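You operate a simulated robot arm through the tools that you are given. There is no shell and no other tool. Be economical: measure what you need, move in short steps, check, and stop when the job is done.

You run a simulated robot arm. Do the job below in one go: nothing can be reset, and whatever is moved stays where it is left.

Task
Fetch the black pot from the white bay and stand it on top of the orange box.
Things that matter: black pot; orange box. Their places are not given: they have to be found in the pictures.

The check looks at the end state, three seconds after you hand in, the way a careful person would. Anything else that was tipped, shoved, dropped, spilled or broken makes it a failure.

Robot
A 6-joint arm with a two-finger parallel gripper, fixed in place. Base frame: the origin is at the foot of the arm, x ahead of it, y to its left, z up; the work surface is at about z = 720. Units: mm, rad, N and s.
With the tool pointing down near the work surface it reaches from about 220 to 620 mm from the base axis. Its first joint turns from -1.152 to 1.152 rad. Payload 2.7 kg.
The tool frame sits at the grasp point between the pads (the TCP): z along the fingers, y along the line on which they close. The tips reach 23 mm beyond it. Largest opening 94 mm; finger width 38, thickness 10; the body of the gripper, 54 by 96 mm, starts 39 mm behind the TCP.
Orientation is that of the tool frame in the base frame, as [roll, pitch, yaw] about the fixed x, y, z axes, in that order (R = Rz(yaw) Ry(pitch) Rx(roll)). With the fingers straight down and closing along the base's y, the tool's x points along the base's -x, its y along +y and its z along -z.

Tools
- The arm moves only by the tool servo_tool. Its argument "increments" is a list of rows, each a list of 3 entries, a list of its own where there are three numbers: the shift along the tool's x, y, z in mm, then the turn, a rotation vector about the tool's x, y, z in rad, then the finger opening in mm, from 0 to 94. In form: [[[dx, dy, dz], [wx, wy, wz], fingers], ...]. A call has 1 to 8 rows; each row is the pose to reach, as a shift and turn from the pose commanded when the call began, along the tool's axes at that moment. Each row takes 0.2 s and may step no farther than 50 mm and 0.15 rad from the row before; otherwise, or with a gripper value out of range, the whole call is refused. A pose out of reach is approached as far as the arm can. The call stops where the force on the tool passes 40 N (or 10 N more than at its start, if that is more) or the arm is blocked; 0.2 s more then pass. The fingers move at their own pace (about 45 mm/s each) and stop on an object; they squeeze with about 41 N. The grip force told is the motor's: it shows also when the fingers shut on nothing. Time passes only in rows, and 0.2 s behind the last, so rows that repeat a pose let the fingers close. It gives the time, the measured TCP pose, the force on the tool (base axes), the opening and the grip force at its end, in the units of the frame above (readings bear some noise).
- Cameras (640 x 400 px; columns grow to the right, rows downward): "scene" is fixed at [95.6, -446, 1400.9]; the picture's right is [0.61, -0.79, 0.00], its down [-0.49, -0.38, -0.79] and it looks along [0.62, 0.48, -0.62] (base axes); focal length 366 px, centre (320, 200). "wrist" rides on the gripper at [-39, 0, -44] in the tool frame; the picture's right is [0.00, -1.00, 0.00], its down [0.97, 0.00, -0.24] and it looks along [0.24, 0.00, 0.97] (tool axes); focal length 218 px, centre (320, 200).
- snapshot(camera): a new picture of that camera. It takes no simulated time.
- measure_at(camera, pixels): for up to 12 pixels [column, row] of the newest picture of that camera ("zoom" is the newest enlarged one), the place [x, y, z] in the base frame of the surface seen there, good to about 3 mm, but the place of the scene camera against the robot may be out by one fixed shift of up to 12 mm in any direction. It takes no simulated time.
- close_up(camera, box): a new picture of the part [left, top, right, bottom] of that camera's present view, enlarged. It takes no simulated time.
- job_done(): hands the job in; it is judged then, once.

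Go step by step. Measure first, check grasps and placings, and put right what went wrong. The budget is 60 turns and 20 pictures, counting those below and the enlarged ones. Unless the task says otherwise, let go and move clear before handing in, and close with one line.

The tools are called after "Emit:" by a JSON object that holds its "name" and its "arguments". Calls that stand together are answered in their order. servo_tool: Moves the arm, as the interface text tells. Its arguments: {"type":"object","properties":{"increments":{"type":"array"}},"required":["increments"]} The other tools are called the same way: snapshot (camera) takes a picture; measure_at (camera, pixels) gives the place of the surface under pixels of a picture; close_up (camera, box) takes an enlarged picture of a part of a camera's view; job_done () hands the job in.

At the start:

```text
t: 0.0
tcp_pos: [445.1, 120.3, 1027.4]
tool_rot: [3.141, 0.001, 3.141]
force: [-0.6, 0.6, 0.1]
finger_gap: 94.3
grip_force: 0.0
```

scene: 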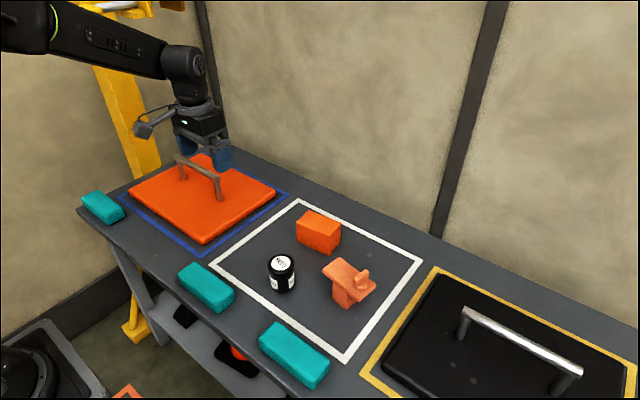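
wrist: 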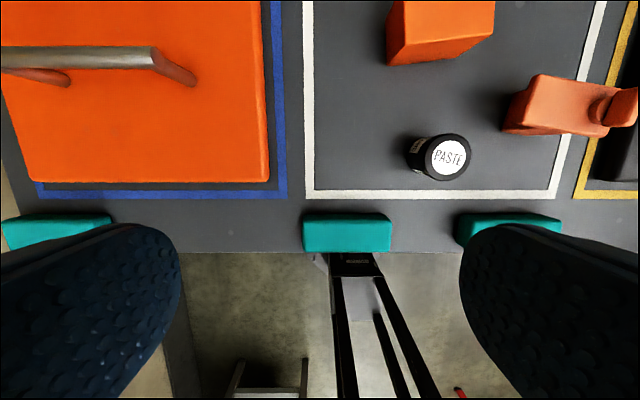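

The pot is at about (281,272) in the scene picture and (445,157) in the wrist one. The orange box is at scene (318,232) and wrist (440,25). I'll measure both.

Emit:
{"name": "measure_at", "arguments": {"camera": "wrist", "pixels": [[449, 157], [432, 157], [468, 157], [449, 140], [449, 174], [412, 150], [445, 12], [400, 10], [488, 10], [440, 48], [392, 62], [380, 120]]}}

Emit:
{"name": "measure_at", "arguments": {"camera": "scene", "pixels": [[281, 262], [281, 285], [318, 222], [299, 231], [332, 234], [340, 228], [314, 211], [318, 245], [297, 215], [350, 278], [362, 280], [270, 240]]}}

Emit:
{"name": "close_up", "arguments": {"camera": "scene", "box": [240, 190, 400, 310]}}

```text
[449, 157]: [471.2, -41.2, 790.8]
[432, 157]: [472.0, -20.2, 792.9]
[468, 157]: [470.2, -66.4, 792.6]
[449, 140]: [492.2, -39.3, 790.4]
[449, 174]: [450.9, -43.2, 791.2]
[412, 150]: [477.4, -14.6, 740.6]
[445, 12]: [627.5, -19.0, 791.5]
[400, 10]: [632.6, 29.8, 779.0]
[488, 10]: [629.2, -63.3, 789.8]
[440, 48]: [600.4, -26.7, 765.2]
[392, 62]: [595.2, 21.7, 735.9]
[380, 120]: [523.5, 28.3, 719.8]
```

```text
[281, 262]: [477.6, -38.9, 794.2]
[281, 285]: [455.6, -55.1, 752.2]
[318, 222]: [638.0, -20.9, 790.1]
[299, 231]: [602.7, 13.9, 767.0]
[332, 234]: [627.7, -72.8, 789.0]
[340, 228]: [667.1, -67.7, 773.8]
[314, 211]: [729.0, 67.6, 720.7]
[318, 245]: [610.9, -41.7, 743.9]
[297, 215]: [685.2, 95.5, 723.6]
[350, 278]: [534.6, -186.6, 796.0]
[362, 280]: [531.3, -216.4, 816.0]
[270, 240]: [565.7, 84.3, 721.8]
```

```text
3.33 times, centred on (320, 250) of scene
```

zoom: 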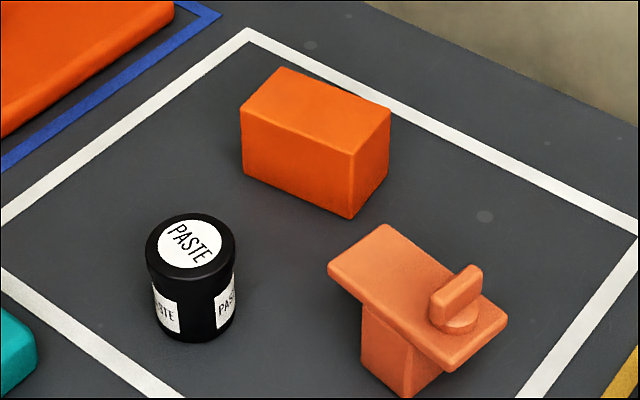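

The pot's top centre is near (471,-42,791). The box top is at about z=790 and lies at the far edge of reach, so I'll measure its corners from the zoomed picture.

Emit:
{"name": "measure_at", "arguments": {"camera": "zoom", "pixels": [[282, 72], [246, 112], [386, 109], [351, 150], [316, 110], [190, 242], [152, 240], [230, 240], [190, 218], [190, 262], [178, 320], [225, 320]]}}

```text
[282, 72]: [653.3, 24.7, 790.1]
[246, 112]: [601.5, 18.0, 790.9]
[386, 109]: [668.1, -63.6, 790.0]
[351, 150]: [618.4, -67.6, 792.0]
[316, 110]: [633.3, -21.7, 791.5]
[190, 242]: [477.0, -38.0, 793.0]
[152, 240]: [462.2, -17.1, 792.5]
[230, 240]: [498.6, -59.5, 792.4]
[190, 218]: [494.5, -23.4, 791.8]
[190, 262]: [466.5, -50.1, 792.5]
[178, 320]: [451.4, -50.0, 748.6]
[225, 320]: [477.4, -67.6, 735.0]
```

The wrist frame puts the pot at about (471,-42) and the box centre at about (628,-25), top z≈790. First I'll test, empty and well above everything, whether the arm reaches over the box with the tool vertical.

Emit:
{"name": "servo_tool", "arguments": {"increments": [[[-26, -21, 24], [0, 0, 0], 94], [[-52, -42, 48], [0, 0, 0], 94], [[-78, -63, 72], [0, 0, 0], 94], [[-104, -84, 96], [0, 0, 0], 94], [[-130, -105, 120], [0, 0, 0], 94], [[-156, -125, 144], [0, 0, 0], 94], [[-183, -145, 167], [0, 0, 0], 94], [[-183, -145, 167], [0, 0, 0], 94]]}}

Emit:
{"name": "snapshot", "arguments": {"camera": "wrist"}}

```text
t: 1.8
tcp_pos: [630.7, -25.3, 858.7]
tool_rot: [3.141, -0.002, -3.141]
force: [-0.3, 0.5, -0.6]
finger_gap: 94.0
grip_force: 0.0
```

```text
16 pictures are left
```

wrist: 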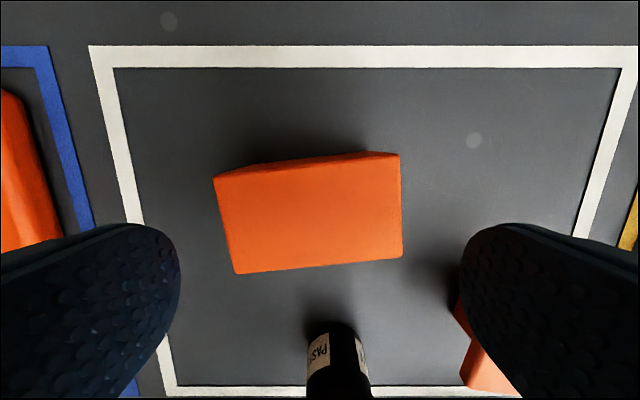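

The arm reaches the box vertically. I'll measure the box top's corners from here.

Emit:
{"name": "measure_at", "arguments": {"camera": "wrist", "pixels": [[219, 181], [396, 162], [399, 254], [238, 268], [312, 215], [340, 340], [308, 385], [368, 385], [338, 325]]}}

```text
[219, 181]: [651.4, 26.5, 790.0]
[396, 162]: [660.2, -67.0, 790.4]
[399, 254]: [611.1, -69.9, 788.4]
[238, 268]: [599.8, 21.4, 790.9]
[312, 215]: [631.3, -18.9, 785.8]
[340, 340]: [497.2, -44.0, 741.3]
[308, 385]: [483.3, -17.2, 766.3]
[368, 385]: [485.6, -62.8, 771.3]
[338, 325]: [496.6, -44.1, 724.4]
```

The box top's centre is about (630.5,-22,790), and the pot axis is about (472,-42). I'll move above the pot with the fingers open and check.

Emit:
{"name": "servo_tool", "arguments": {"increments": [[[40, -4, 0], [0, 0, 0], 94], [[80, -8, 0], [0, 0, 0], 94], [[120, -13, 0], [0, 0, 0], 94], [[158, -17, 0], [0, 0, 0], 94], [[158, -17, 0], [0, 0, 0], 94]]}}

Emit:
{"name": "snapshot", "arguments": {"camera": "wrist"}}

```text
t: 3.0
tcp_pos: [470.7, -39.3, 860.4]
tool_rot: [3.141, 0.0, -3.141]
force: [0.4, -0.2, -0.3]
finger_gap: 94.2
grip_force: 0.3
```

```text
15 pictures are left
```

wrist: 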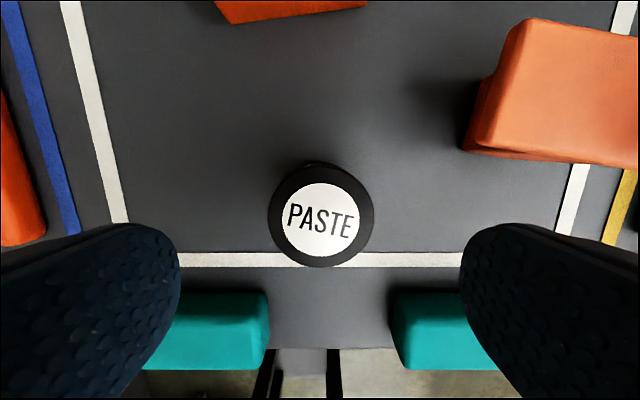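

The pot sits centred between the fingers at (321,218). I'll check its centre and how far the teal blocks are from the fingers' path.

Emit:
{"name": "measure_at", "arguments": {"camera": "wrist", "pixels": [[321, 220], [271, 220], [371, 220], [321, 172], [321, 264], [215, 295], [400, 295], [470, 150]]}}

```text
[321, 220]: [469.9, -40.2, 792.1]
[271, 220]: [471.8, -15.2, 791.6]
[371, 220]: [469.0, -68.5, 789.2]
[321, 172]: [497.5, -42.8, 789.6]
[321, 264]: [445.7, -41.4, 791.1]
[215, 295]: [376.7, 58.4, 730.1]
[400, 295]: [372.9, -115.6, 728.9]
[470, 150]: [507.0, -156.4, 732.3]
```

The pot's axis is about (471.5,-41.5), its diameter about 52 and its top at 791, with the neighbours well clear. I'll descend about 93 mm to TCP z≈767.

Emit:
{"name": "servo_tool", "arguments": {"increments": [[[0, -2, 25], [0, 0, 0], 94], [[0, -2, 45], [0, 0, 0], 94], [[0, -2, 65], [0, 0, 0], 94], [[0, -2, 80], [0, 0, 0], 94], [[0, -2, 93], [0, 0, 0], 94], [[0, -2, 93], [0, 0, 0], 94]]}}

```text
t: 4.4
tcp_pos: [471.1, -42.5, 768.7]
tool_rot: [3.14, -0.001, -3.14]
force: [-0.3, 0.3, 1.0]
finger_gap: 93.9
grip_force: 0.0
```

The tool is at grasp height with no contact force. I'll close the fingers.

Emit:
{"name": "servo_tool", "arguments": {"increments": [[[0, 0, 0], [0, 0, 0], 70], [[0, 0, 0], [0, 0, 0], 55], [[0, 0, 0], [0, 0, 0], 40], [[0, 0, 0], [0, 0, 0], 40], [[0, 0, 0], [0, 0, 0], 40], [[0, 0, 0], [0, 0, 0], 40]]}}

```text
t: 5.8
tcp_pos: [470.6, -42.0, 768.2]
tool_rot: [3.141, -0.001, -3.14]
force: [-0.3, 0.1, 0.2]
finger_gap: 57.7
grip_force: 41.3
```

The fingers stopped at 57.7 mm with 41 N, so they are holding the pot. I'll lift it slowly and look.

Emit:
{"name": "servo_tool", "arguments": {"increments": [[[0, 0, -10], [0, 0, 0], 40], [[0, 0, -25], [0, 0, 0], 40], [[0, 0, -45], [0, 0, 0], 40], [[0, 0, -65], [0, 0, 0], 40], [[0, 0, -85], [0, 0, 0], 40], [[0, 0, -105], [0, 0, 0], 40], [[0, 0, -105], [0, 0, 0], 40]]}}

Emit:
{"name": "snapshot", "arguments": {"camera": "scene"}}

Emit:
{"name": "snapshot", "arguments": {"camera": "wrist"}}

```text
t: 7.4
tcp_pos: [471.7, -43.4, 872.6]
tool_rot: [3.14, 0.0, -3.14]
force: [0.0, 0.2, -1.7]
finger_gap: 57.6
grip_force: 41.3
```

```text
14 pictures are left
```

scene: 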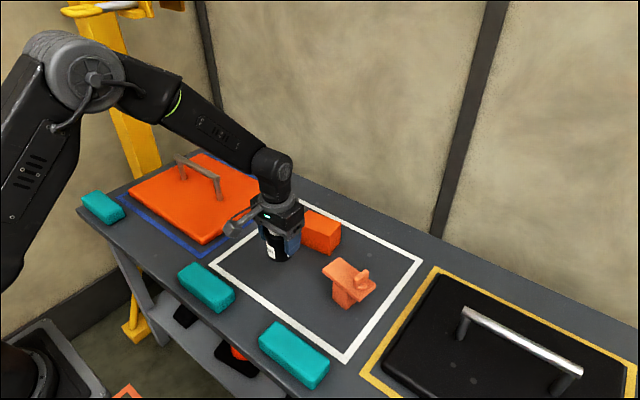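

```text
13 pictures are left
```

wrist: 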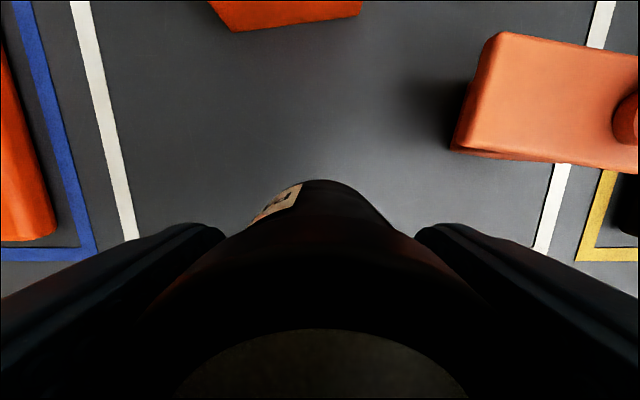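

The pot is lifted and upright, with its bottom about 30 mm above box-top height. I'll carry it over the box centre.

Emit:
{"name": "servo_tool", "arguments": {"increments": [[[-25, 3, 0], [0, 0, 0], 40], [[-55, 7, 0], [0, 0, 0], 40], [[-85, 11, 0], [0, 0, 0], 40], [[-115, 15, 0], [0, 0, 0], 40], [[-140, 18, 0], [0, 0, 0], 40], [[-159, 20.5, 0], [0, 0, 0], 40], [[-159, 20.5, 0], [0, 0, 0], 40]]}}

Emit:
{"name": "close_up", "arguments": {"camera": "scene", "box": [240, 150, 400, 250]}}

```text
t: 9.0
tcp_pos: [629.6, -21.7, 871.6]
tool_rot: [-3.14, -0.001, 3.14]
force: [-0.3, -0.1, -1.6]
finger_gap: 57.6
grip_force: 41.2
```

```text
4.00 times, centred on (320, 200) of scene
```

zoom: 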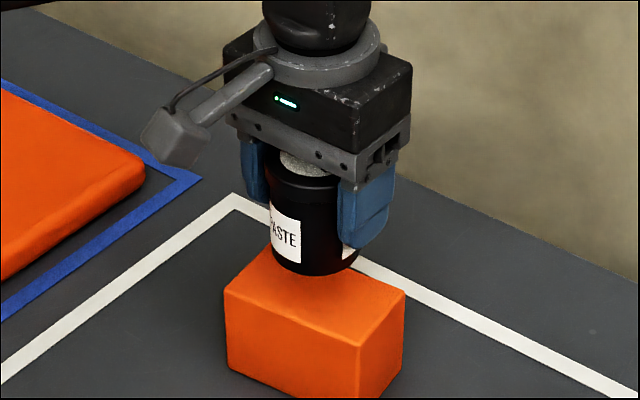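

The pot hangs upright over the box centre, with a gap of about 33 mm. I'll lower it to just about contact.

Emit:
{"name": "servo_tool", "arguments": {"increments": [[[0, 0, 10], [0, 0, 0], 40], [[0, 0, 20], [0, 0, 0], 40], [[0, 0, 26], [0, 0, 0], 40], [[0, 0, 30], [0, 0, 0], 40], [[0, 0, 32], [0, 0, 0], 40], [[0, 0, 32], [0, 0, 0], 40]]}}

```text
t: 10.4
tcp_pos: [629.3, -20.5, 839.8]
tool_rot: [-3.141, 0.002, -3.14]
force: [-0.5, 0.4, -0.6]
finger_gap: 57.6
grip_force: 41.1
```

No clear contact yet; the force is -0.6 N. I'll go 1.5 mm further.

Emit:
{"name": "servo_tool", "arguments": {"increments": [[[0, 0, 0.8], [0, 0, 0], 40], [[0, 0, 1.5], [0, 0, 0], 40], [[0, 0, 1.5], [0, 0, 0], 40]]}}

Emit:
{"name": "close_up", "arguments": {"camera": "scene", "box": [280, 180, 360, 260]}}

```text
t: 11.2
tcp_pos: [629.3, -21.5, 838.9]
tool_rot: [3.141, 0.0, 3.141]
force: [-0.2, -0.4, -1.6]
finger_gap: 57.6
grip_force: 41.2
```

```text
5.00 times, centred on (320, 220) of scene
```

zoom: 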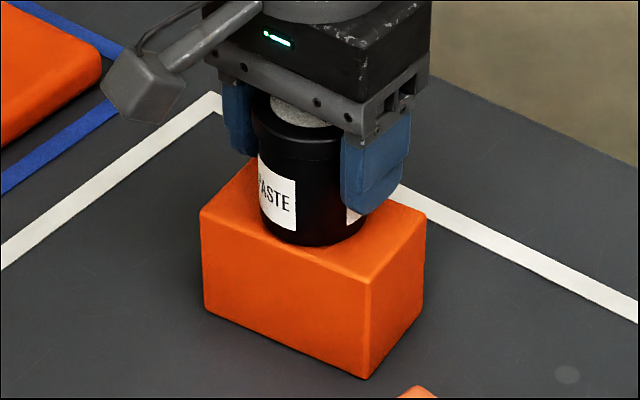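

The force is still only the pot's weight (-1.6 N), so it hasn't touched. I'll lower it in 1 mm steps.

Emit:
{"name": "servo_tool", "arguments": {"increments": [[[0, 0, 0.7], [0, 0, 0], 40], [[0, 0, 1.4], [0, 0, 0], 40], [[0, 0, 1.4], [0, 0, 0], 40]]}}

```text
t: 12.0
tcp_pos: [629.6, -20.5, 837.5]
tool_rot: [-3.141, 0.0, 3.141]
force: [-2.3, 1.0, 7.1]
finger_gap: 57.5
grip_force: 40.6
```

The force is now +7 N upward, so the pot is standing on the box. I'll open the fingers slowly.

Emit:
{"name": "servo_tool", "arguments": {"increments": [[[0, 0, -0.3], [0, 0, 0], 60], [[0, 0, -0.3], [0, 0, 0], 66], [[0, 0, -0.3], [0, 0, 0], 74], [[0, 0, -0.3], [0, 0, 0], 84], [[0, 0, -0.3], [0, 0, 0], 94], [[0, 0, -0.3], [0, 0, 0], 94]]}}

```text
t: 13.4
tcp_pos: [628.3, -22.1, 837.8]
tool_rot: [3.141, 0.001, 3.141]
force: [-0.6, 0.4, 0.0]
finger_gap: 93.7
grip_force: 0.1
```

The fingers are open at 93.7 mm with no force. I'll go straight up and look.

Emit:
{"name": "servo_tool", "arguments": {"increments": [[[0, 0, -12], [0, 0, 0], 94], [[0, 0, -30], [0, 0, 0], 94], [[0, 0, -55], [0, 0, 0], 94], [[0, 0, -80], [0, 0, 0], 94], [[0, 0, -100], [0, 0, 0], 94], [[20, 0, -120], [0, 0, 0], 94], [[20, 0, -120], [0, 0, 0], 94]]}}

Emit:
{"name": "snapshot", "arguments": {"camera": "scene"}}

Emit:
{"name": "snapshot", "arguments": {"camera": "wrist"}}

```text
t: 15.0
tcp_pos: [608.3, -22.2, 958.6]
tool_rot: [3.141, 0.0, 3.141]
force: [-0.2, 0.0, 0.2]
finger_gap: 93.9
grip_force: 0.0
```

```text
10 pictures are left
```

scene: 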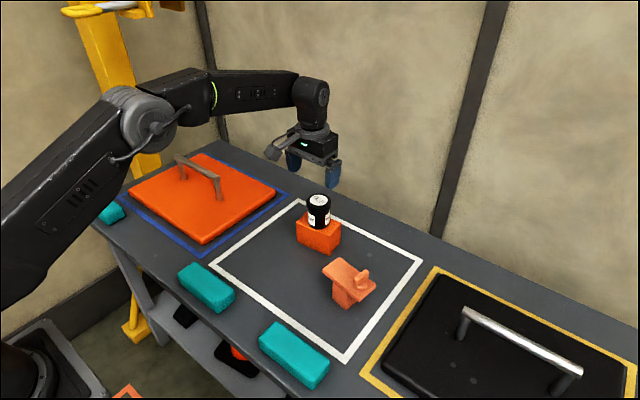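

```text
9 pictures are left
```

wrist: 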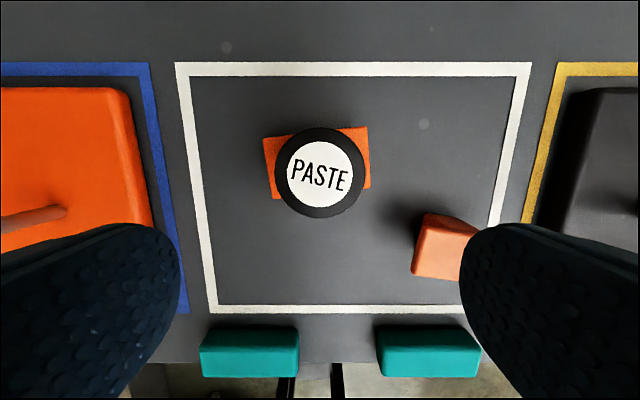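

The pot stands upright in the middle of the orange box (scene (319,212), wrist (320,173)). Everything else is where it was, and the gripper is clear, so I'm handing in.

Emit:
{"name": "job_done", "arguments": {}}

```text
The job is handed in.
```

The black pot is standing upright on top of the orange box, the gripper is open and clear, and I saw nothing else disturbed in the last pictures.
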